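You operate a simulated robot arm through the tools that you are given. There is no shell and no other tool.

You are at the controls of a simulated robot arm. One attempt, no reset.

## Task
Start the pump, bleed out the air, then reset the compressor.
Fine: open the bleed screw with the pump running, close it once the sight glass shows no bubbles. No leak alarm, nothing over the tray's brim. Leave the other valves and switches.

Only the result counts: the job must be done as asked and must still hold three seconds after the hand-in. Knocking over, shifting, dropping, spilling or breaking anything else fails it.

## Robot
A 7-joint arm with a two-finger parallel gripper, fixed in place. Base frame: the origin is on the floor under the middle of its stand, x ahead of it, y to its left, z up. Readings come in mm, degrees, newtons and seconds.
It reaches about 1147 mm from its shoulder. Its first joint turns from -166.0 to 166.0 degrees. Payload 3.43 kg.
The TCP is the grasp point between the finger pads, 30 mm short of the fingertips. In the tool frame z runs along the fingers and y along their closing line. Largest opening 94 mm; finger width 28, thickness 10; the body of the gripper, 50 by 96 mm, starts 55 mm behind the TCP.
Orientation is told as [roll, pitch, yaw] about the base's x, y, z axes, in that order, counted from this pose: with the fingers straight down and closing along the base's y, the tool's x points along the base's -x, its y along +y and its z along -z.

## Interface
- The arm moves only by the tool nudge_tool. Its argument "targets" is a list of rows, each a list of 7 numbers: the shift along the base's x, y, z in mm, then the turn, a rotation vector about the base's x, y, z in degrees, then the finger opening in mm, from 0 to 94. In form: [[x, y, z, ax, ay, az, fingers], ...]. A call has 1 to 20 rows; each row shifts and turns the commanded pose from where the row before left it. A row lasts 0.2 s, in which the tool goes at most 50 mm and 8.6 degrees; a call with a longer step from one row to the next is refused whole, and so is a gripper value outside its range. A pose out of reach is approached as far as the arm can. The call stops where the force on the tool passes 40 N (or 10 N more than at its start, if that is more) or the arm is blocked; 0.2 s more then pass. The fingers move at their own pace (about 45 mm/s each) and stop on an object; they squeeze with about 45 N. The grip force told is the motor's: it shows also when the fingers shut on nothing. Time passes only in rows, and 0.2 s behind the last, so rows that do not move let the fingers close. It gives the time, the measured TCP pose, the force on the tool (base axes), the opening and the grip force at its end, in the units of the frame above (readings bear some noise), with the torque about the TCP (base axes, N m) and any sound that the robot's microphone picked up.
- Cameras (640 x 400 px; columns grow to the right, rows downward): "scene" is fixed at [404.3, -499.9, 1266.3]; the picture's right is [1.00, -0.04, 0.00], its down [-0.01, -0.24, -0.97] and it looks along [0.04, 0.97, -0.24] (base axes); focal length 214 px, centre (320, 200). "wrist" rides on the gripper at [76, 14, -103] in the tool frame; the picture's right is [-0.18, 0.98, 0.00], its down [-0.75, -0.14, -0.64] and it looks along [-0.63, -0.12, 0.77] (tool axes); focal length 243 px, centre (320, 200). There is no depth. A picture from a camera that has moved, and an enlarged one, comes with that camera's place and axes in the base frame and with its lens.
- camera(camera): a new picture of that camera. No time passes.
- zoom(camera, box): a new picture of the part [left, top, right, bottom] of that camera's present view, enlarged. No time passes.
- sign_off(): hands the job in; it is judged then, once.

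Nothing tells you positions but the pictures and the camera data. Unless the task says otherwise, let go and move clear before handing in.

The tools are called as a command line: name --pt "numbers of a row" for each row, then --argument value for the rest, lists and objects as JSON in quotes. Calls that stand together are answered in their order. nudge_tool: Moves the arm, as the interface text tells. Its arguments: {"type":"object","properties":{"targets":{"type":"array"}},"required":["targets"]} The other tools are called the same way: camera (camera) takes a picture; zoom (camera, box) takes an enlarged picture of a part of a camera's view; sign_off () hands the job in.

At the start:

```text
t: 0.0
position: [441.1, 271.9, 1495.9]
ee_rot: [0.1, 0.0, 0.0]
contact_force: [-0.3, -0.3, 0.2]
wrist_torque: [0.02, 0.01, -0.01]
opening: 93.9
gripper_force: 0.1
```

scene: 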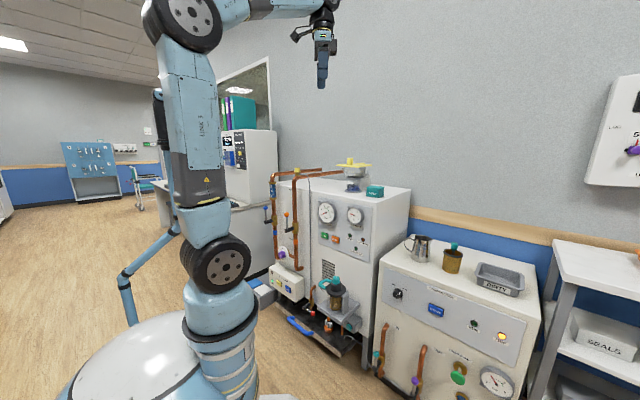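
wrist: 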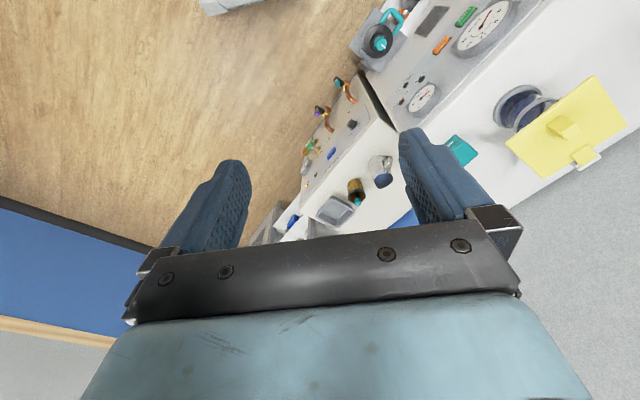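

I see a pump/compressor cabinet with gauges and pipes in front of the wall, and a second cabinet to the right. I'll zoom in to read labels before moving anything.

zoom --camera "scene" --box '[255, 150, 415, 250]'

zoom --camera "scene" --box '[255, 240, 415, 340]'

zoom --camera "scene" --box '[370, 230, 550, 400]'

zoom --camera "scene" --box '[560, 60, 640, 200]'

zoom --camera "scene" --box '[200, 80, 300, 200]'

```text
4.00 times, centred on (335, 200) of scene
camera zoom: at [404.3, -499.9, 1266.3], right [1.0, -0.04, 0.0], down [-0.01, -0.24, -0.97], along [0.04, 0.97, -0.24], focal length 858 px, centre (260, 200)
```

zoom: 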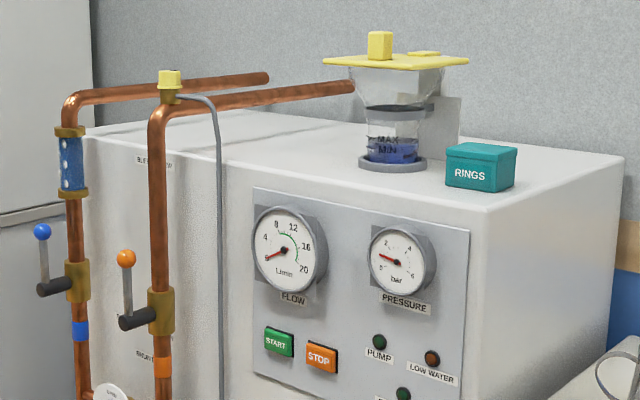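

```text
4.00 times, centred on (335, 290) of scene
camera zoom: at [404.3, -499.9, 1266.3], right [1.0, -0.04, 0.0], down [-0.01, -0.24, -0.97], along [0.04, 0.97, -0.24], focal length 858 px, centre (260, -160)
```

zoom: 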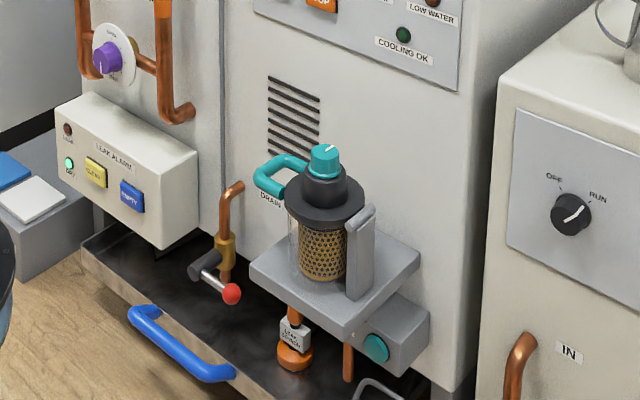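

```text
2.35 times, centred on (460, 315) of scene
camera zoom: at [404.3, -499.9, 1266.3], right [1.0, -0.04, 0.0], down [-0.01, -0.24, -0.97], along [0.04, 0.97, -0.24], focal length 505 px, centre (-9, -71)
```

zoom: 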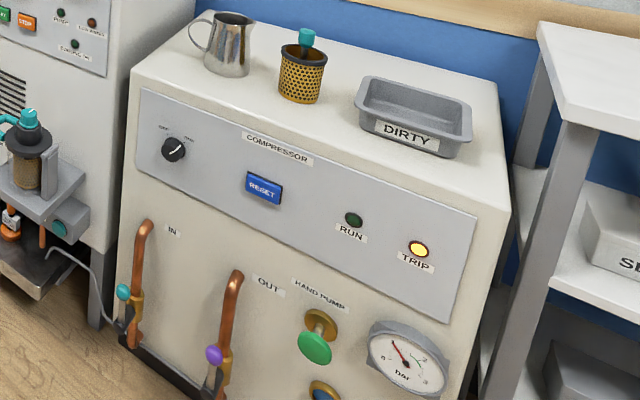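

```text
2.86 times, centred on (600, 130) of scene
camera zoom: at [404.3, -499.9, 1266.3], right [1.0, -0.04, 0.0], down [-0.01, -0.24, -0.97], along [0.04, 0.97, -0.24], focal length 613 px, centre (-480, 400)
```

zoom: 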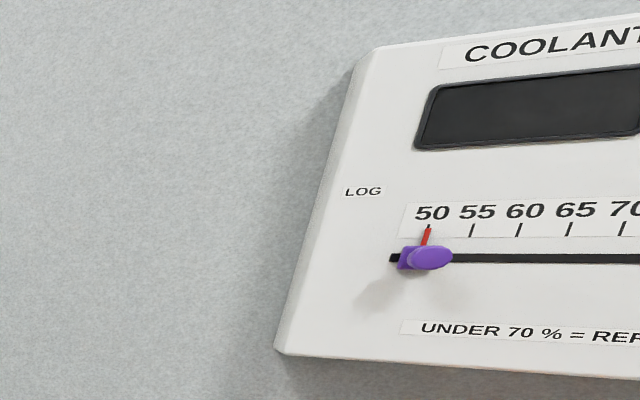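

```text
3.33 times, centred on (250, 140) of scene
camera zoom: at [404.3, -499.9, 1266.3], right [1.0, -0.04, 0.0], down [-0.01, -0.24, -0.97], along [0.04, 0.97, -0.24], focal length 715 px, centre (553, 400)
```

zoom: 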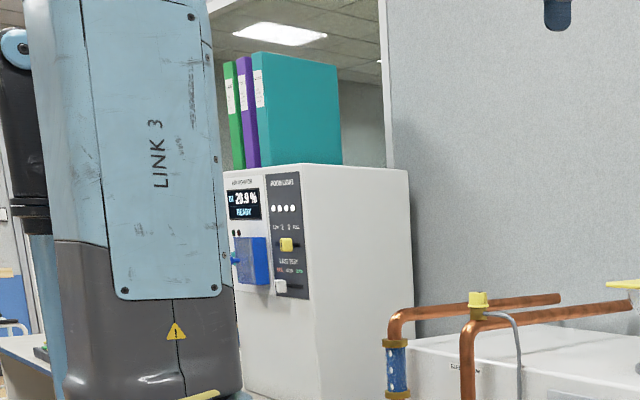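

The bleed screw seems to be the yellow cap on the orange-tagged pipe, the sight glass the blue tube on the other pipe; START is on the cabinet and RESET on the compressor. I'll zoom further to confirm.

zoom --camera "scene" --box '[262, 160, 326, 200]'

zoom --camera "scene" --box '[262, 195, 326, 235]'

zoom --camera "scene" --box '[262, 230, 326, 270]'

zoom --camera "scene" --box '[310, 195, 390, 265]'

zoom --camera "scene" --box '[255, 255, 335, 355]'

zoom --camera "scene" --box '[325, 280, 405, 400]'

zoom --camera "scene" --box '[330, 150, 390, 200]'

zoom --camera "scene" --box '[375, 270, 535, 370]'

```text
10.00 times, centred on (294, 180) of scene
camera zoom: at [404.3, -499.9, 1266.3], right [1.0, -0.04, 0.0], down [-0.01, -0.24, -0.97], along [0.04, 0.97, -0.24], focal length 2145 px, centre (580, 400)
```

zoom: 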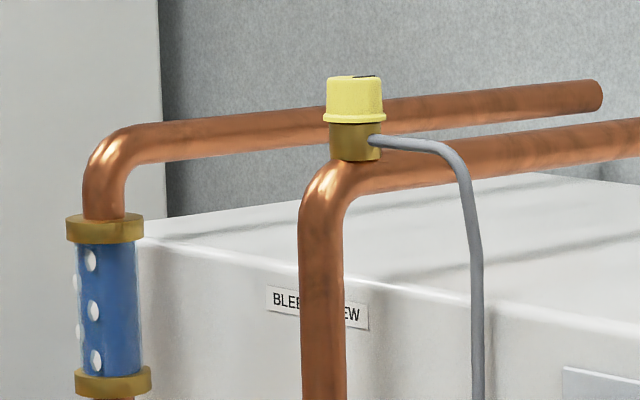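

```text
10.00 times, centred on (294, 215) of scene
camera zoom: at [404.3, -499.9, 1266.3], right [1.0, -0.04, 0.0], down [-0.01, -0.24, -0.97], along [0.04, 0.97, -0.24], focal length 2145 px, centre (580, 50)
```

zoom: 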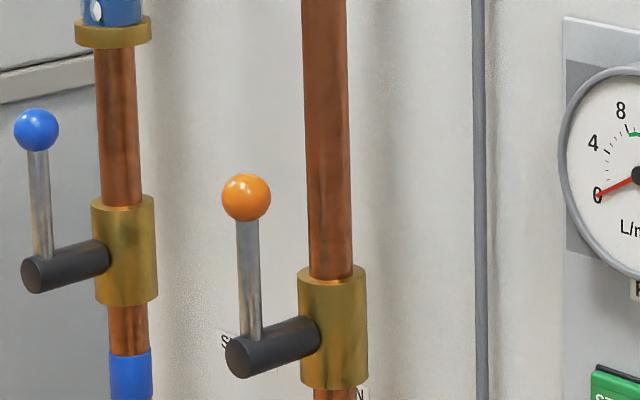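

```text
10.00 times, centred on (294, 250) of scene
camera zoom: at [404.3, -499.9, 1266.3], right [1.0, -0.04, 0.0], down [-0.01, -0.24, -0.97], along [0.04, 0.97, -0.24], focal length 2145 px, centre (580, -300)
```

zoom: 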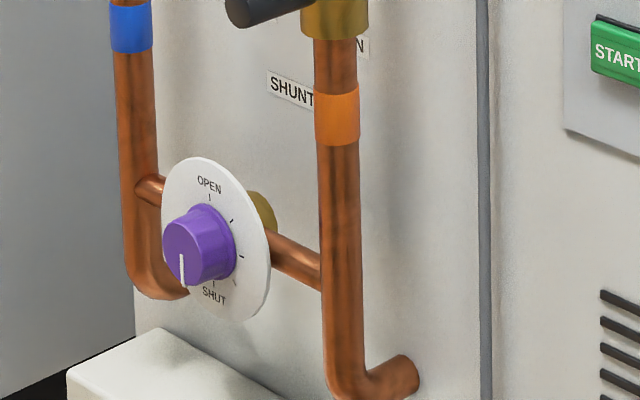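

```text
5.71 times, centred on (350, 230) of scene
camera zoom: at [404.3, -499.9, 1266.3], right [1.0, -0.04, 0.0], down [-0.01, -0.24, -0.97], along [0.04, 0.97, -0.24], focal length 1226 px, centre (149, 29)
```

zoom: 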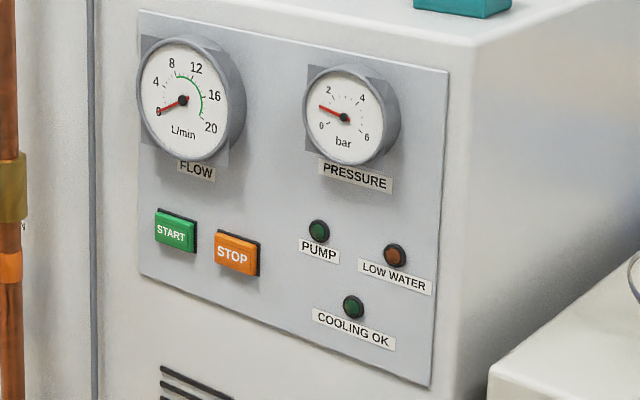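

```text
4.00 times, centred on (295, 305) of scene
camera zoom: at [404.3, -499.9, 1266.3], right [1.0, -0.04, 0.0], down [-0.01, -0.24, -0.97], along [0.04, 0.97, -0.24], focal length 858 px, centre (420, -220)
```

zoom: 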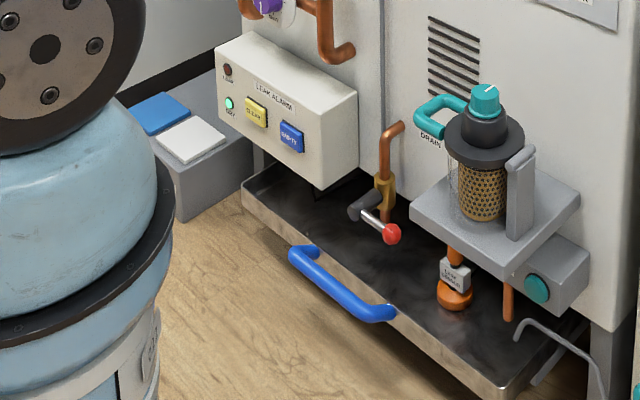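

```text
3.33 times, centred on (365, 340) of scene
camera zoom: at [404.3, -499.9, 1266.3], right [1.0, -0.04, 0.0], down [-0.01, -0.24, -0.97], along [0.04, 0.97, -0.24], focal length 715 px, centre (170, -267)
```

zoom: 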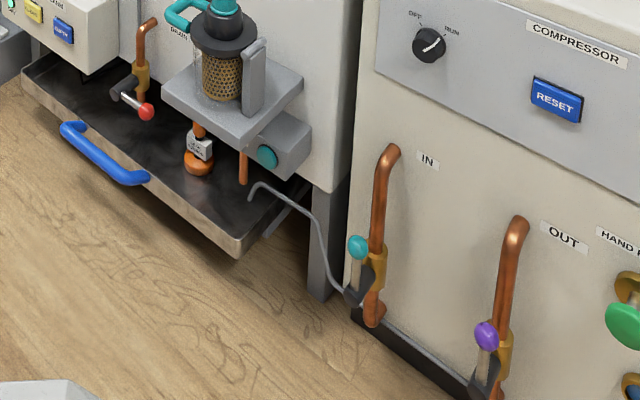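

```text
8.00 times, centred on (360, 175) of scene
camera zoom: at [404.3, -499.9, 1266.3], right [1.0, -0.04, 0.0], down [-0.01, -0.24, -0.97], along [0.04, 0.97, -0.24], focal length 1716 px, centre (0, 400)
```

zoom: 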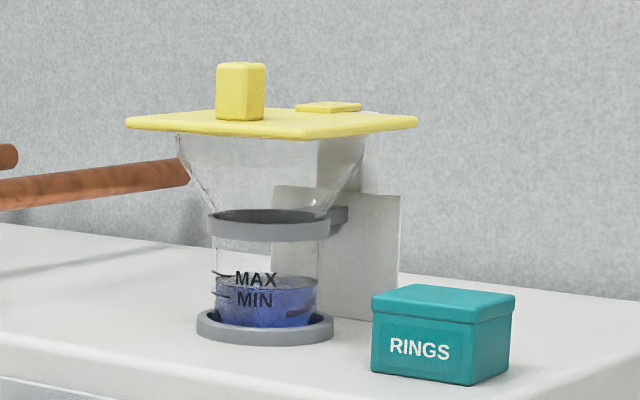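

```text
4.00 times, centred on (455, 320) of scene
camera zoom: at [404.3, -499.9, 1266.3], right [1.0, -0.04, 0.0], down [-0.01, -0.24, -0.97], along [0.04, 0.97, -0.24], focal length 858 px, centre (-220, -280)
```

zoom: 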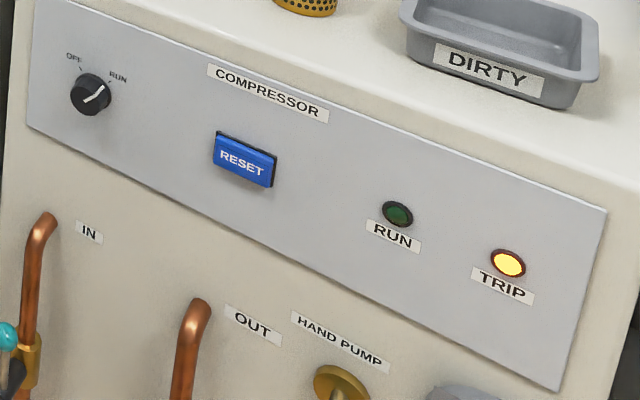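

The layout is clear: START, bleed screw (yellow cap on top of the pipe, vertical axis), RESET. I'll zoom the wrist view to triangulate the features against the scene view.

zoom --camera "wrist" --box '[340, 0, 660, 200]'

zoom --camera "wrist" --box '[240, 60, 440, 240]'

```text
refused: 660 is not a number from 0 to 640
```

```text
2.22 times, centred on (340, 150) of wrist
camera zoom: at [365.4, 285.6, 1596.2], right [0.18, 0.98, 0.0], down [0.75, -0.14, 0.64], along [0.63, -0.12, -0.77], focal length 539 px, centre (276, 311)
```

zoom: 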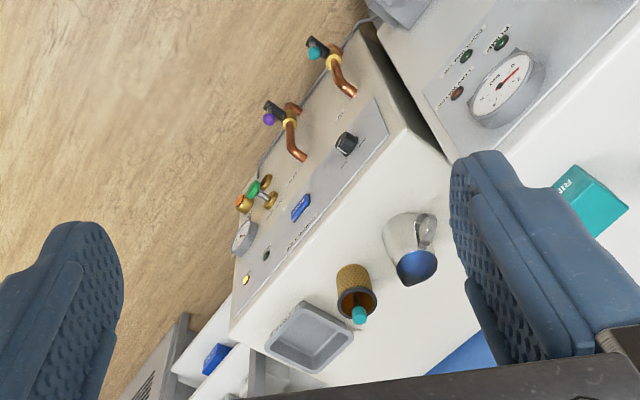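

The RESET button triangulates to about (916, 233, 607) with the cabinet faces turned about 45°. Next I zoom the pump panel in the wrist view.

zoom --camera "wrist" --box '[340, 0, 640, 190]'

zoom --camera "wrist" --box '[340, 0, 480, 88]'

```text
2.11 times, centred on (490, 95) of wrist
camera zoom: at [365.4, 285.6, 1596.2], right [0.18, 0.98, 0.0], down [0.75, -0.14, 0.64], along [0.63, -0.12, -0.77], focal length 511 px, centre (-38, 421)
```

zoom: 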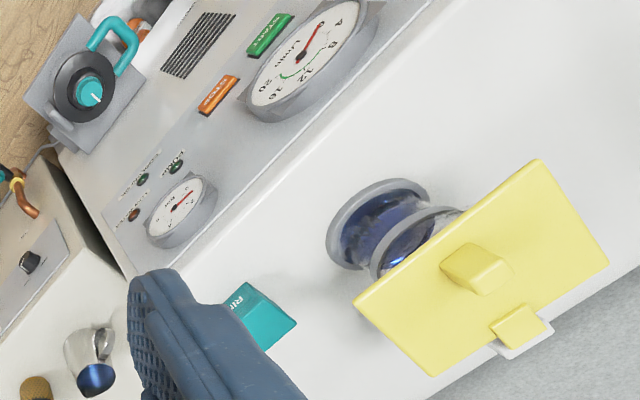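

```text
4.55 times, centred on (410, 44) of wrist
camera zoom: at [365.4, 285.6, 1596.2], right [0.18, 0.98, 0.0], down [0.75, -0.14, 0.64], along [0.63, -0.12, -0.77], focal length 1103 px, centre (-89, 909)
```

zoom: 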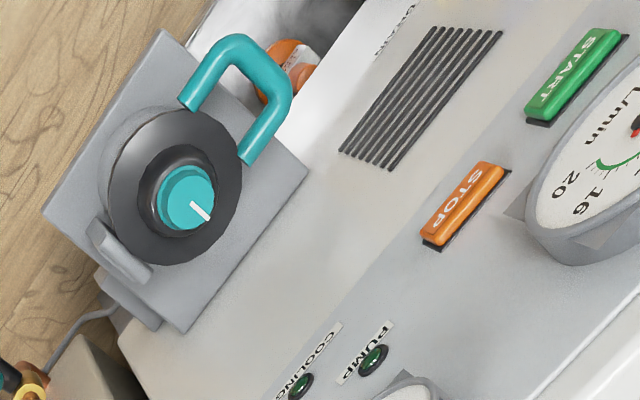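

Triangulation gives START ≈ (479, 665, 765), STOP ≈ (536, 610, 763), and cabinet faces on the plane x+y ≈ 1145, outward normal about (-0.71, -0.71). I'll yaw the tool +45° at the current height so the wrist camera sees the bleed screw and panel.

nudge_tool --pt "0 0 0 0 0 7.5 94" --pt "0 0 0 0 0 7.5 94" --pt "0 0 0 0 0 7.5 94" --pt "0 0 0 0 0 7.5 94" --pt "0 0 0 0 0 7.5 94" --pt "0 0 0 0 0 7.5 94"

camera --camera "wrist"

camera --camera "scene"

```text
t: 1.4
position: [440.8, 271.3, 1494.5]
ee_rot: [0.1, 0.0, 45.3]
contact_force: [0.7, -0.9, 0.2]
wrist_torque: [0.0, -0.02, -0.01]
opening: 93.9
gripper_force: 0.0
```

```text
taken
camera wrist: at [377.2, 227.1, 1596.6], right [-0.57, 0.82, 0.0], down [0.63, 0.43, 0.64], along [0.53, 0.36, -0.77], focal length 243 px, centre (320, 200)
```

wrist: 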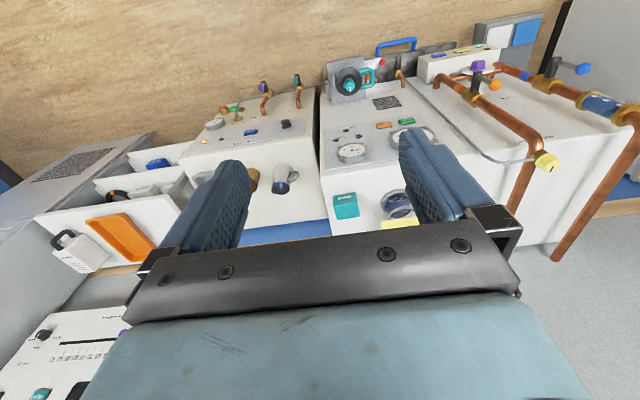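

```text
taken
```

scene: 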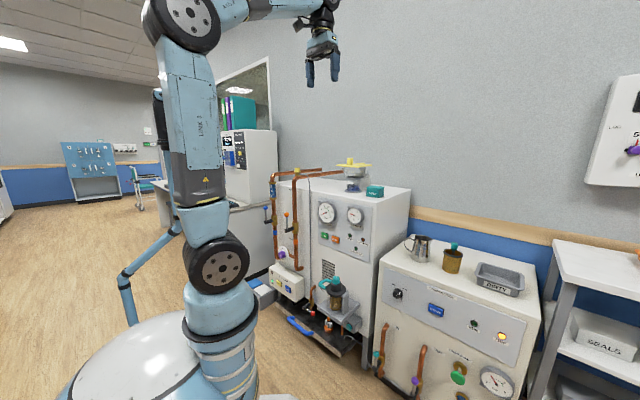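

The wrist view now shows the whole front (upside down), with the yellow bleed cap at right. I'll zoom in to triangulate it and to see the cap's marking and the sight glass.

zoom --camera "wrist" --box '[480, 60, 640, 200]'

zoom --camera "wrist" --box '[515, 140, 579, 180]'

zoom --camera "wrist" --box '[320, 30, 520, 160]'

zoom --camera "wrist" --box '[180, 70, 320, 180]'

```text
2.86 times, centred on (560, 130) of wrist
camera zoom: at [377.2, 227.1, 1596.6], right [-0.57, 0.82, 0.0], down [0.63, 0.43, 0.64], along [0.53, 0.36, -0.77], focal length 693 px, centre (-366, 400)
```

zoom: 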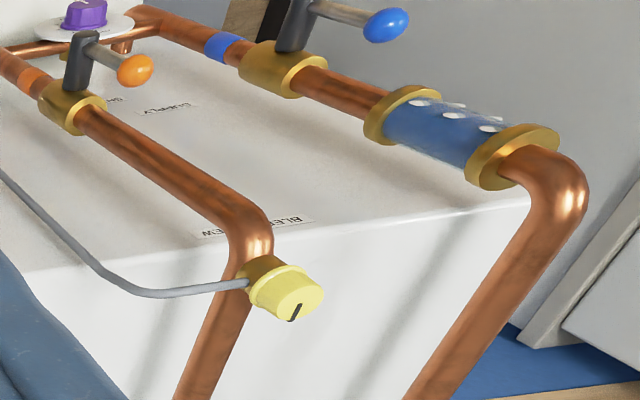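

```text
10.00 times, centred on (547, 160) of wrist
camera zoom: at [377.2, 227.1, 1596.6], right [-0.57, 0.82, 0.0], down [0.63, 0.43, 0.64], along [0.53, 0.36, -0.77], focal length 2426 px, centre (-1950, 600)
```

zoom: 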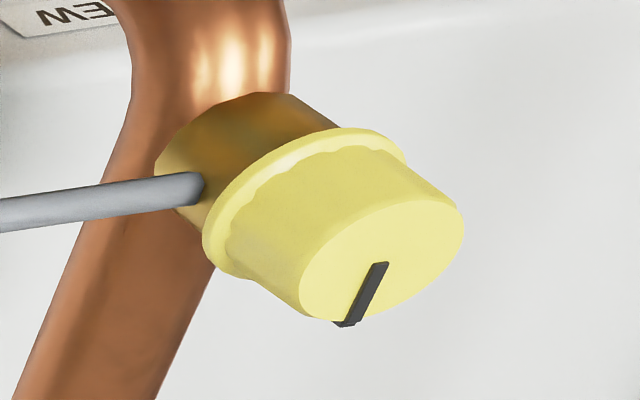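

```text
3.08 times, centred on (420, 95) of wrist
camera zoom: at [377.2, 227.1, 1596.6], right [-0.57, 0.82, 0.0], down [0.63, 0.43, 0.64], along [0.53, 0.36, -0.77], focal length 746 px, centre (12, 523)
```

zoom: 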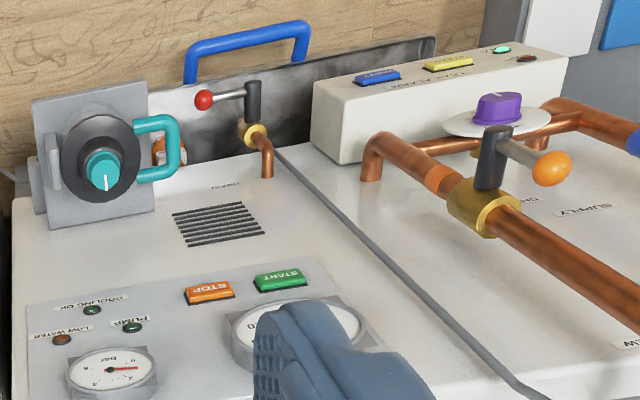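

```text
3.64 times, centred on (250, 125) of wrist
camera zoom: at [377.2, 227.1, 1596.6], right [-0.57, 0.82, 0.0], down [0.63, 0.43, 0.64], along [0.53, 0.36, -0.77], focal length 882 px, centre (574, 473)
```

zoom: 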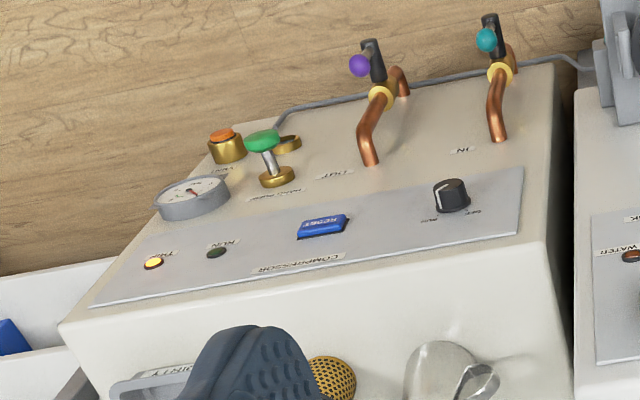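

Cap top centre triangulates to (321.5, 800, 1145), about 33 mm in diameter, with its index mark pointing toward the wall. First comes START: I'll tilt the fingers to horizontal facing the panel and close them, well clear of the cabinet.

nudge_tool --pt "-10 10 -30 5.785 -5.785 0 0" --pt "-10 10 -30 5.785 -5.785 0 0" --pt "-10 10 -30 5.785 -5.785 0 0" --pt "-10 10 -30 5.785 -5.785 0 0" --pt "-10 10 -30 5.785 -5.785 0 0" --pt "-10 10 -30 5.785 -5.785 0 0" --pt "-10 10 -30 5.785 -5.785 0 0" --pt "-10 10 -30 5.785 -5.785 0 0" --pt "-10 10 -30 5.785 -5.785 0 0" --pt "-10 10 -30 5.785 -5.785 0 0" --pt "-10 10 -30 5.785 -5.785 0 0"

camera --camera "scene"

camera --camera "wrist"

```text
t: 3.8
position: [337.1, 428.3, 1210.4]
ee_rot: [135.2, -89.9, -90.3]
contact_force: [-0.6, -0.5, -0.4]
wrist_torque: [0.01, 0.03, 0.02]
opening: 0.0
gripper_force: 33.4
out of reach, approached as far as the arm can: row 10, 11
```

```text
taken
```

scene: 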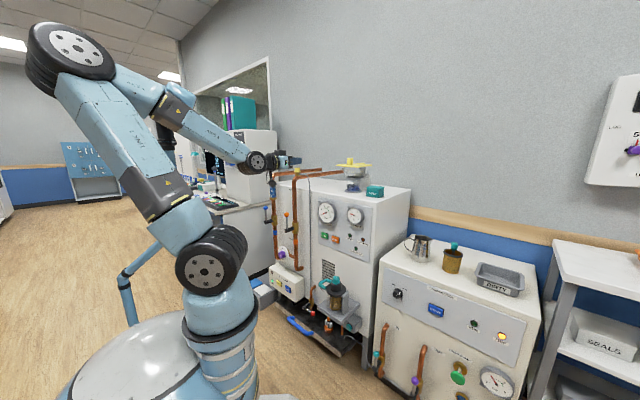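

```text
taken
camera wrist: at [254.6, 366.2, 1132.8], right [-0.69, 0.7, 0.19], down [-0.36, -0.55, 0.75], along [0.63, 0.46, 0.63], focal length 243 px, centre (320, 200)
```

wrist: 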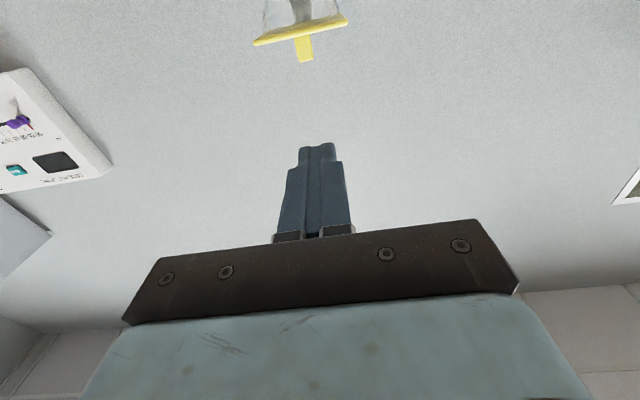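

The arm reports it was too folded to follow the last rows, though the orientation is right (fingers horizontal, facing the panel). I'll move outward toward the cabinet a bit and see where the commanded pose sits.

nudge_tool --pt "10 40 0 0 0 0 0" --pt "10 40 0 0 0 0 0" --pt "10 40 -10 0 0 0 0"

```text
t: 4.6
position: [370.5, 550.6, 1200.3]
ee_rot: [77.7, -88.8, -32.5]
contact_force: [-0.1, 1.3, -0.2]
wrist_torque: [0.02, 0.03, 0.0]
opening: 0.2
gripper_force: 33.0
```

The command follows the reached pose. Now at (370, 551, 1200), roughly in front of START in plan and ~130 mm off the panel; I'll descend in stages.

nudge_tool --pt "0 0 -45 0 0 0 0" --pt "0 0 -45 0 0 0 0" --pt "0 0 -45 0 0 0 0" --pt "0 0 -45 0 0 0 0" --pt "0 0 -45 0 0 0 0"

camera --camera "scene"

camera --camera "wrist"

```text
t: 5.2
position: [316.4, 562.6, 1139.4]
ee_rot: [79.6, -78.6, -27.5]
contact_force: [-0.1, -0.2, -0.1]
wrist_torque: [0.02, -0.02, 0.0]
opening: 0.0
gripper_force: 33.5
stopped in row 3: the arm was blocked; the commanded pose is now the measured one
```

```text
taken
```

scene: 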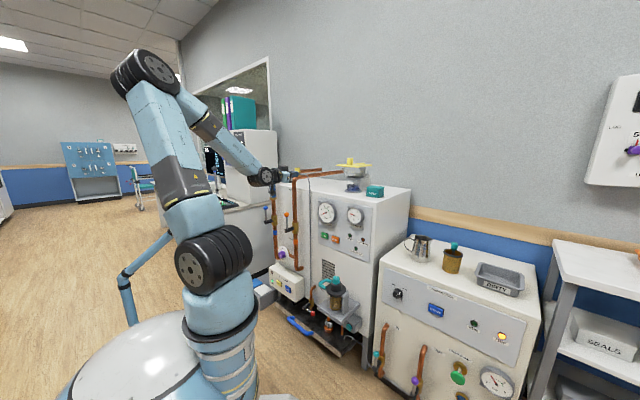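

```text
taken
camera wrist: at [229.7, 497.2, 1068.6], right [-0.73, 0.58, 0.37], down [-0.15, -0.66, 0.73], along [0.67, 0.48, 0.57], focal length 243 px, centre (320, 200)
```

wrist: 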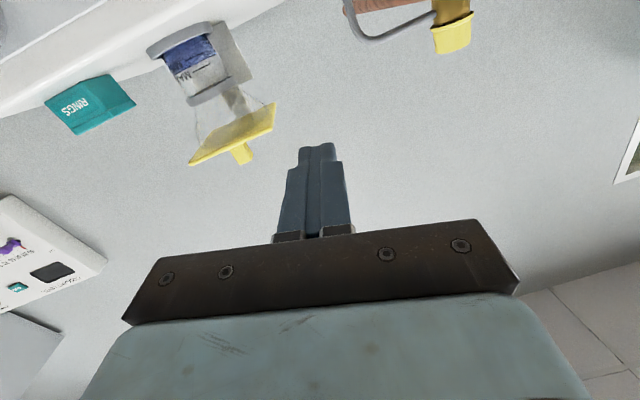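

The arm got blocked with almost no tool force, so it may be a joint limit or self-contact rather than the fingers touching anything. I'll zoom in to check.

zoom --camera "scene" --box '[90, 30, 330, 300]'

zoom --camera "scene" --box '[220, 140, 316, 200]'

```text
1.48 times, centred on (210, 165) of scene
camera zoom: at [404.3, -499.9, 1266.3], right [1.0, -0.04, 0.0], down [-0.01, -0.24, -0.97], along [0.04, 0.97, -0.24], focal length 318 px, centre (483, 252)
```

zoom: 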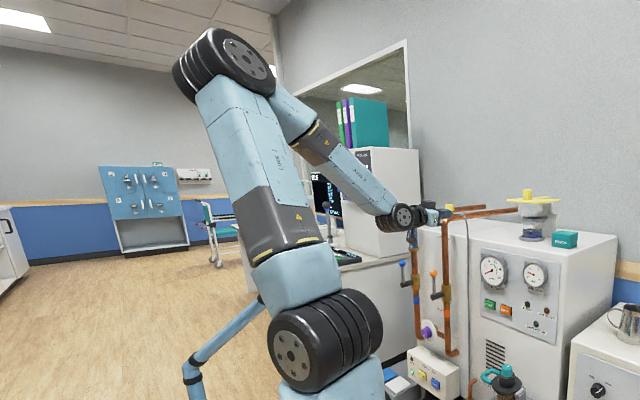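

```text
6.67 times, centred on (268, 170) of scene
camera zoom: at [404.3, -499.9, 1266.3], right [1.0, -0.04, 0.0], down [-0.01, -0.24, -0.97], along [0.04, 0.97, -0.24], focal length 1430 px, centre (667, 400)
```

zoom: 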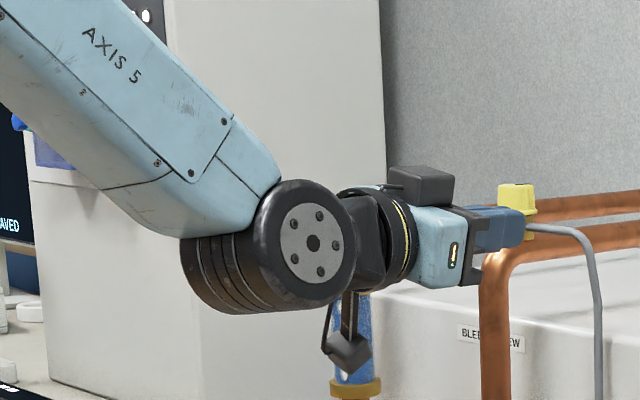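

There is no contact in view; the arm seems to have hit a wrist/elbow configuration problem (hand bent upward from a steep forearm). I'll try slower descent steps to see whether it follows.

nudge_tool --pt "0 0 0 0 0 0 0" --pt "0 0 -12 0 0 0 0" --pt "0 0 -12 0 0 0 0" --pt "0 0 -12 0 0 0 0" --pt "0 0 -12 0 0 0 0"

```text
t: 6.6
position: [286.6, 565.4, 1114.7]
ee_rot: [81.9, -71.0, -25.4]
contact_force: [-0.1, 0.0, 0.0]
wrist_torque: [-0.02, 0.0, -0.03]
opening: 0.1
gripper_force: 32.6
stopped in row 5: the arm was blocked; the commanded pose is now the measured one
```

It drifts sideways (−x) instead of descending, so a joint limit is saturating. I'll look at the posture again.

zoom --camera "scene" --box '[90, 0, 330, 300]'

zoom --camera "scene" --box '[130, 90, 300, 200]'

```text
1.33 times, centred on (210, 150) of scene
camera zoom: at [404.3, -499.9, 1266.3], right [1.0, -0.04, 0.0], down [-0.01, -0.24, -0.97], along [0.04, 0.97, -0.24], focal length 286 px, centre (467, 267)
```

zoom: 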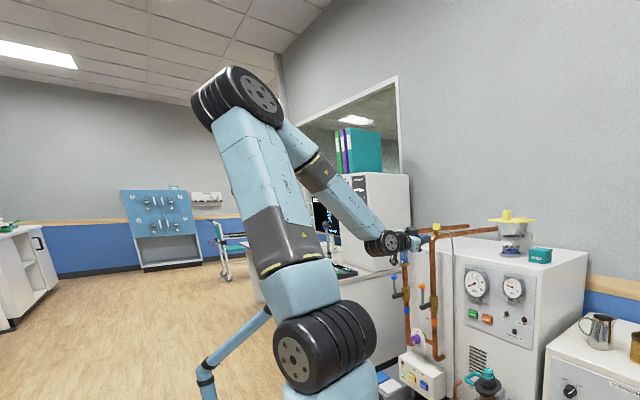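

```text
3.64 times, centred on (215, 145) of scene
camera zoom: at [404.3, -499.9, 1266.3], right [1.0, -0.04, 0.0], down [-0.01, -0.24, -0.97], along [0.04, 0.97, -0.24], focal length 780 px, centre (702, 400)
```

zoom: 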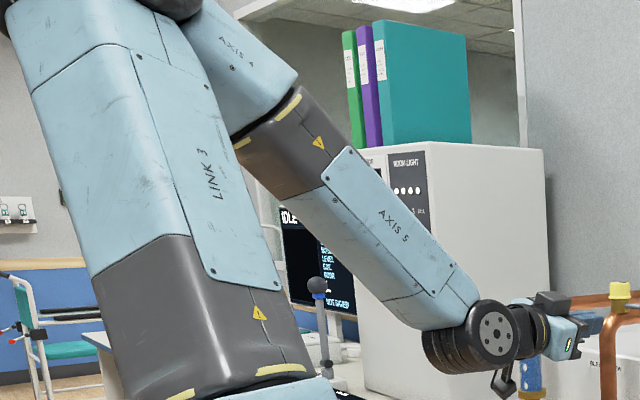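

The hand is bent up ~35° from the forearm, likely that wrist joint's limit. I'll press START with the fingers angled about 40–45° downward instead; first I need the current tool axes.

camera --camera "wrist"

```text
taken
camera wrist: at [198.4, 497.1, 1050.0], right [-0.72, 0.49, 0.49], down [-0.02, -0.72, 0.7], along [0.7, 0.49, 0.52], focal length 243 px, centre (320, 200)
```

wrist: 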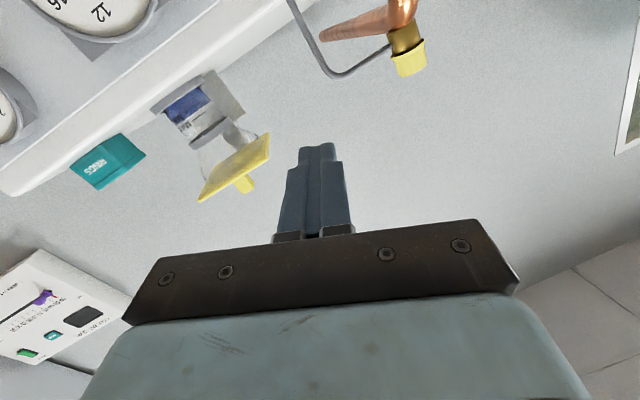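

I'll rotate the hand to point 45° downward toward the panel while moving slightly away from the cabinet.

nudge_tool --pt "6 -4 0 -6.23 1.83 -0.5 0" --pt "6 -4 0 -6.23 1.83 -0.5 0" --pt "6 -4 0 -6.23 1.83 -0.5 0" --pt "6 -4 0 -6.23 1.83 -0.5 0" --pt "6 -4 0 -6.23 1.83 -0.5 0" --pt "6 -4 0 -6.23 1.83 -0.5 0" --pt "6 -4 0 -6.23 1.83 -0.5 0"

camera --camera "wrist"

camera --camera "scene"

```text
t: 8.2
position: [330.1, 537.4, 1116.2]
ee_rot: [0.2, -45.3, 44.9]
contact_force: [-0.4, 0.0, 0.3]
wrist_torque: [0.01, 0.01, 0.01]
opening: 0.0
gripper_force: 33.4
```

```text
taken
camera wrist: at [231.7, 458.5, 1133.6], right [-0.6, 0.79, 0.13], down [0.15, -0.05, 0.99], along [0.78, 0.62, -0.09], focal length 243 px, centre (320, 200)
```

wrist: 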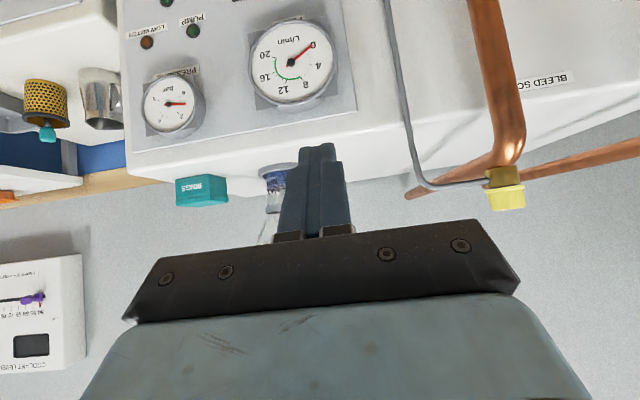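

```text
taken
```

scene: 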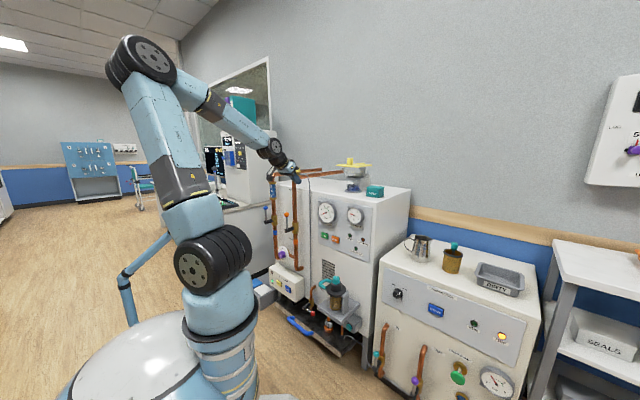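

Orientation now exactly [0, −45, 45]. I'll descend to the pre-press point about 100 mm in front of START.

nudge_tool --pt "8 5 -41 0 0 0 0" --pt "8 5 -41 0 0 0 0" --pt "8 5 -41 0 0 0 0" --pt "8 5 -41 0 0 0 0" --pt "8 5 -41 0 0 0 0" --pt "8 5 -41 0 0 0 0" --pt "8 5 -41 0 0 0 0" --pt "7 5 -41 0 0 0 0"

camera --camera "wrist"

camera --camera "scene"

```text
t: 10.0
position: [394.4, 578.8, 789.1]
ee_rot: [0.3, -45.3, 44.9]
contact_force: [1.0, -0.3, 0.5]
wrist_torque: [0.01, 0.0, 0.0]
opening: 0.0
gripper_force: 33.0
```

```text
taken
camera wrist: at [295.7, 499.2, 805.8], right [-0.6, 0.79, 0.13], down [0.15, -0.05, 0.99], along [0.78, 0.62, -0.09], focal length 243 px, centre (320, 200)
```

wrist: 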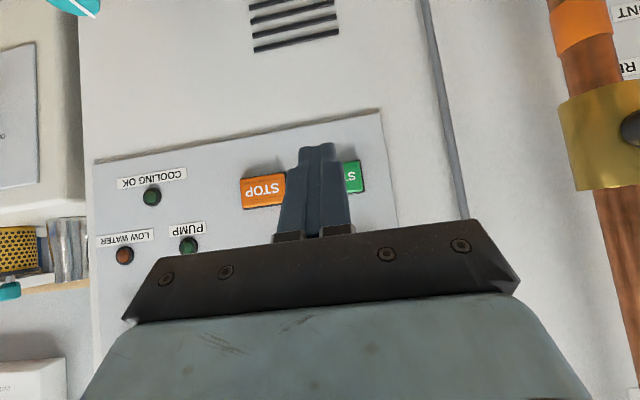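

```text
taken
```

scene: 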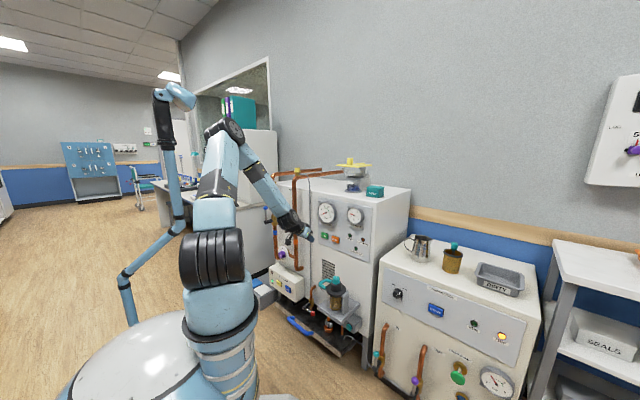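

I'm about 100 mm in front of the panel. I'll zoom to refine START's edges relative to the fingertips.

zoom --camera "wrist" --box '[230, 120, 410, 232]'

zoom --camera "scene" --box '[270, 195, 390, 270]'

```text
3.56 times, centred on (320, 176) of wrist
camera zoom: at [295.7, 499.2, 805.8], right [-0.6, 0.79, 0.13], down [0.15, -0.05, 0.99], along [0.78, 0.62, -0.09], focal length 863 px, centre (320, 285)
```

zoom: 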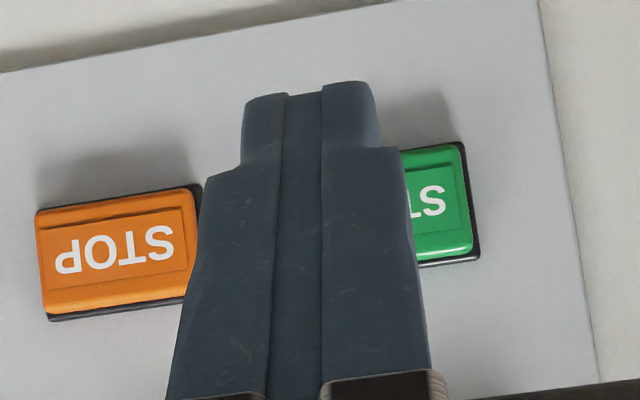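

```text
5.33 times, centred on (330, 232) of scene
camera zoom: at [404.3, -499.9, 1266.3], right [1.0, -0.04, 0.0], down [-0.01, -0.24, -0.97], along [0.04, 0.97, -0.24], focal length 1144 px, centre (267, 27)
```

zoom: 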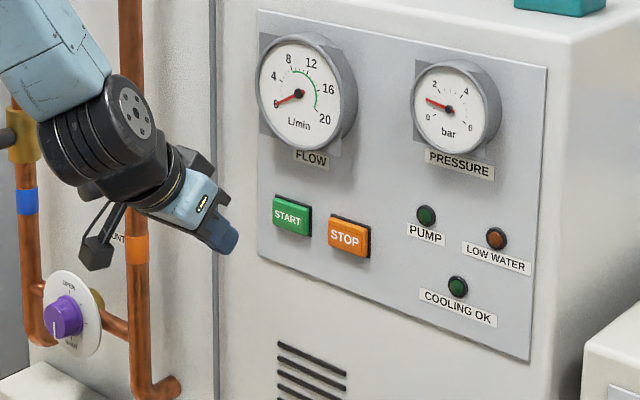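

Refined START centre is about 8 mm further left and z ≈ 764. I'll align laterally and in height, then close most of the gap.

nudge_tool --pt "-5 6 -11 0 0 0 0" --pt "17 17 0 0 0 0 0" --pt "17 17 0 0 0 0 0" --pt "14 14 0 0 0 0 0"

zoom --camera "wrist" --box '[230, 100, 410, 212]'

zoom --camera "scene" --box '[290, 215, 370, 265]'

```text
t: 11.0
position: [437.7, 632.3, 778.3]
ee_rot: [0.4, -45.2, 44.8]
contact_force: [1.5, -0.5, -1.1]
wrist_torque: [-0.01, 0.01, 0.0]
opening: 0.1
gripper_force: 33.4
```

```text
3.56 times, centred on (320, 156) of wrist
camera zoom: at [339.0, 552.9, 794.2], right [-0.6, 0.79, 0.13], down [0.15, -0.05, 0.99], along [0.78, 0.62, -0.09], focal length 863 px, centre (320, 356)
```

zoom: 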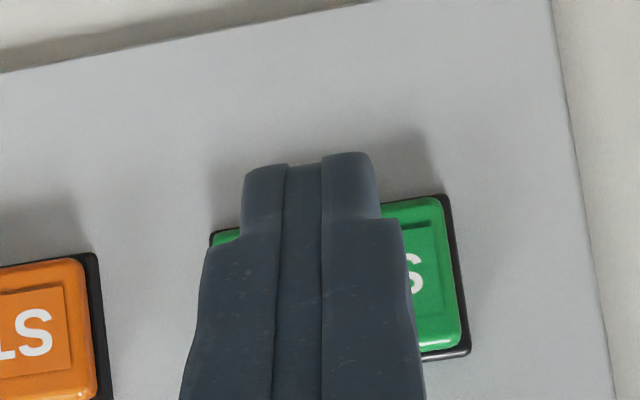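

```text
8.00 times, centred on (330, 240) of scene
camera zoom: at [404.3, -499.9, 1266.3], right [1.0, -0.04, 0.0], down [-0.01, -0.24, -0.97], along [0.04, 0.97, -0.24], focal length 1716 px, centre (240, -120)
```

zoom: 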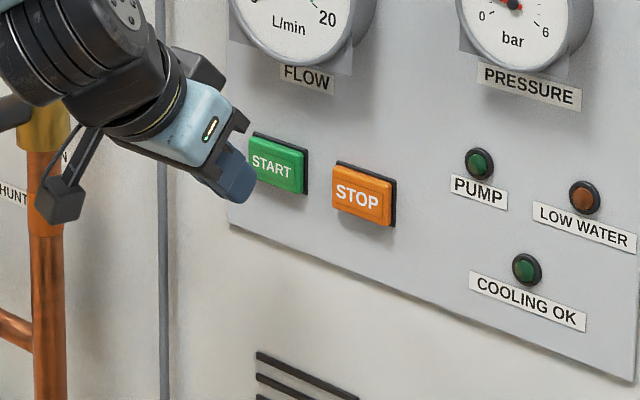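

The fingertip is centred on START with about 20 mm to go. I'll press forward in small steps, watching the force.

nudge_tool --pt "5 5 0 0 0 0 0" --pt "5 5 0 0 0 0 0" --pt "2.5 2.5 0 0 0 0 0"

zoom --camera "scene" --box '[290, 190, 390, 265]'

```text
t: 11.8
position: [449.9, 645.2, 777.9]
ee_rot: [0.2, -45.3, 44.8]
contact_force: [-0.9, -0.2, -0.1]
wrist_torque: [-0.05, -0.01, 0.01]
opening: 0.0
gripper_force: 32.9
```

```text
5.33 times, centred on (340, 228) of scene
camera zoom: at [404.3, -499.9, 1266.3], right [1.0, -0.04, 0.0], down [-0.01, -0.24, -0.97], along [0.04, 0.97, -0.24], focal length 1144 px, centre (213, 53)
```

zoom: 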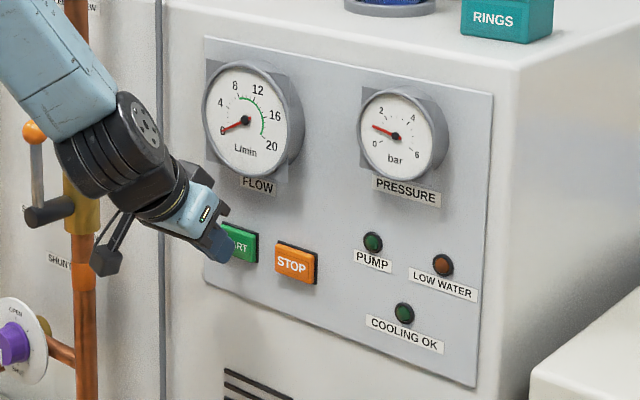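

No contact yet; I'll continue in 2–3 mm steps.

nudge_tool --pt "2 2 0 0 0 0 0" --pt "2 2 0 0 0 0 0"

zoom --camera "scene" --box '[290, 190, 390, 265]'

```text
t: 12.4
position: [453.7, 648.5, 776.6]
ee_rot: [0.2, -45.3, 44.8]
contact_force: [-1.5, -1.6, 1.3]
wrist_torque: [-0.03, 0.02, 0.02]
opening: 0.1
gripper_force: 33.0
heard: click
```

```text
5.33 times, centred on (340, 228) of scene
camera zoom: at [404.3, -499.9, 1266.3], right [1.0, -0.04, 0.0], down [-0.01, -0.24, -0.97], along [0.04, 0.97, -0.24], focal length 1144 px, centre (213, 53)
```

zoom: 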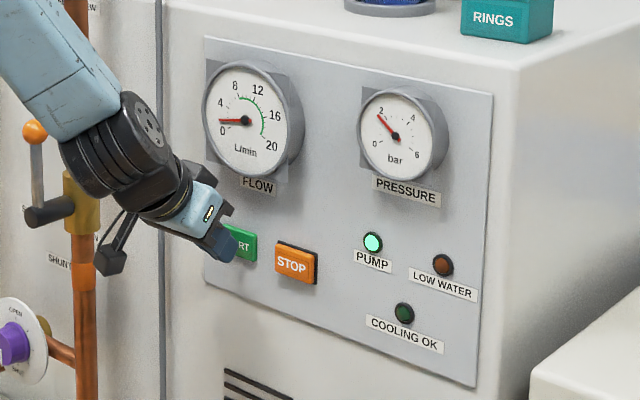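

Click heard, the PUMP lamp is lit and pressure rose. I'll retract, rise, and turn the fingers straight down on the way to the bleed screw.

nudge_tool --pt "-30 -30 0 0 0 0 0" --pt "-34 -34 0 0 0 0 0" --pt "0 0 48 0 0 0 30" --pt "0 0 48 0 0 0 70" --pt "0 0 48 0 0 0 70" --pt "0 0 48 0 0 0 70" --pt "0 0 48 -5.33 5.33 0 70" --pt "0 0 48 -5.33 5.33 0 70" --pt "0 0 48 -5.33 5.33 0 70" --pt "0 0 48 -5.33 5.33 0 70" --pt "0 0 48 -5.33 5.33 0 70" --pt "0 0 48 -5.33 5.33 0 70"

camera --camera "wrist"

camera --camera "scene"

```text
t: 13.8
position: [422.3, 555.0, 890.8]
ee_rot: [-14.7, -40.7, 52.0]
contact_force: [-0.2, 0.2, -0.3]
wrist_torque: [-0.03, -0.02, -0.04]
opening: 70.3
gripper_force: 0.0
stopped in row 7: the arm was blocked; the commanded pose is now the measured one
```

```text
taken
camera wrist: at [318.1, 484.2, 912.7], right [-0.56, 0.82, -0.07], down [0.07, 0.13, 0.99], along [0.82, 0.55, -0.13], focal length 243 px, centre (320, 200)
```

wrist: 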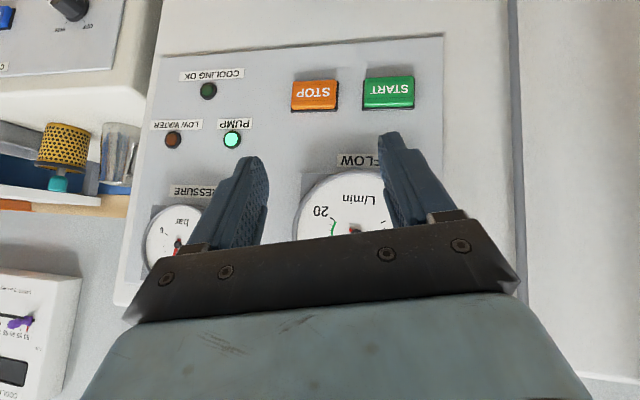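

```text
taken
```

scene: 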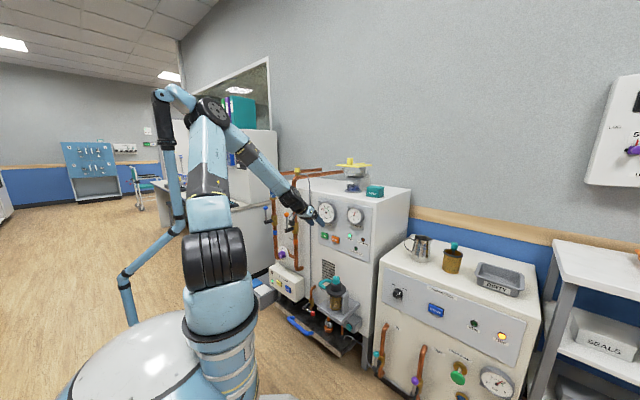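

The arm was blocked again with no tool force. There is a blue boom/pole near the elbow in the scene; I'll zoom there to see whether the elbow touches it.

zoom --camera "scene" --box '[100, 60, 300, 185]'

zoom --camera "scene" --box '[90, 160, 330, 330]'

```text
3.20 times, centred on (200, 122) of scene
camera zoom: at [404.3, -499.9, 1266.3], right [1.0, -0.04, 0.0], down [-0.01, -0.24, -0.97], along [0.04, 0.97, -0.24], focal length 686 px, centre (704, 448)
```

zoom: 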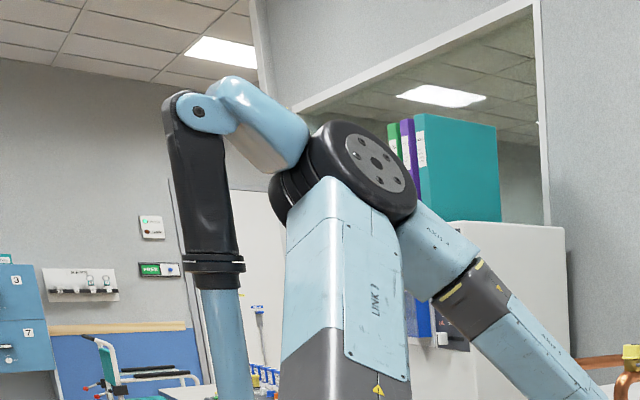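

```text
2.35 times, centred on (210, 245) of scene
camera zoom: at [404.3, -499.9, 1266.3], right [1.0, -0.04, 0.0], down [-0.01, -0.24, -0.97], along [0.04, 0.97, -0.24], focal length 505 px, centre (579, 94)
```

zoom: 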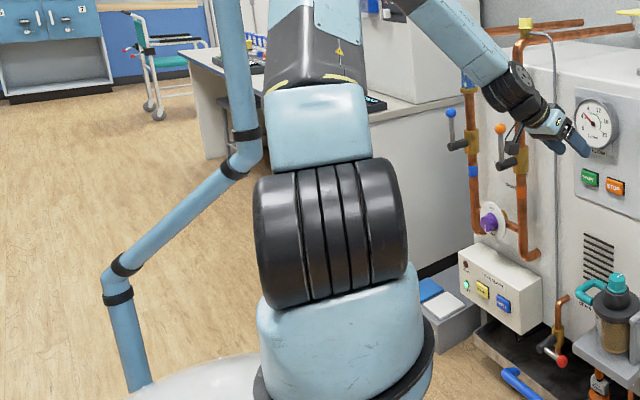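

Let me zoom tighter on the elbow and the boom's end to see whether they touch.

zoom --camera "scene" --box '[145, 75, 241, 135]'

```text
6.67 times, centred on (193, 105) of scene
camera zoom: at [404.3, -499.9, 1266.3], right [1.0, -0.04, 0.0], down [-0.01, -0.24, -0.97], along [0.04, 0.97, -0.24], focal length 1430 px, centre (1167, 833)
```

zoom: 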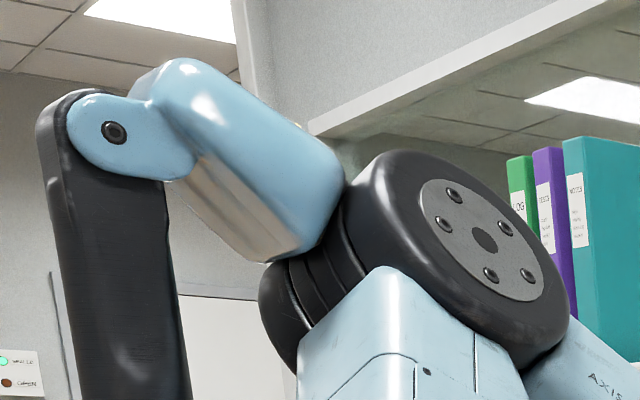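

The elbow's cylinder is resting against a lamp head on a boom; that is what blocked the arm (not joint limits). Keeping the elbow away from it means moving out to +x first, so I'll shift right in front of the panel, then rise with the fingers turning down.

nudge_tool --pt "30 -30 5 0 0 0 70" --pt "34 -34 8 0 0 0 70" --pt "34 -34 8 0 0 0 70" --pt "34 -34 8 0 0 0 70"

camera --camera "scene"

zoom --camera "scene" --box '[145, 75, 241, 135]'

```text
t: 14.8
position: [553.0, 424.5, 919.6]
ee_rot: [-14.5, -40.7, 52.6]
contact_force: [-0.4, 0.0, 0.7]
wrist_torque: [-0.02, -0.03, -0.04]
opening: 69.9
gripper_force: 0.0
```

```text
taken
```

scene: 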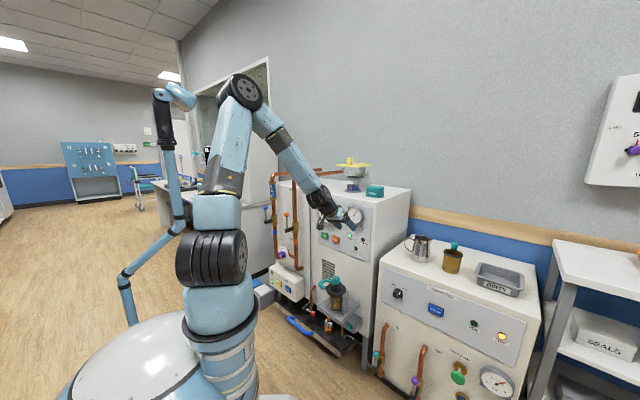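

```text
6.67 times, centred on (193, 105) of scene
camera zoom: at [404.3, -499.9, 1266.3], right [1.0, -0.04, 0.0], down [-0.01, -0.24, -0.97], along [0.04, 0.97, -0.24], focal length 1430 px, centre (1167, 833)
```

zoom: 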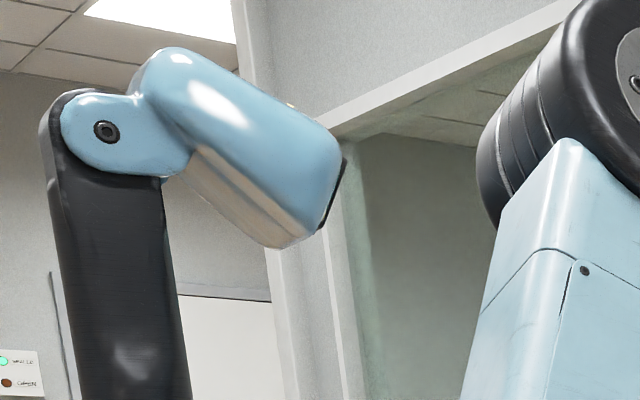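

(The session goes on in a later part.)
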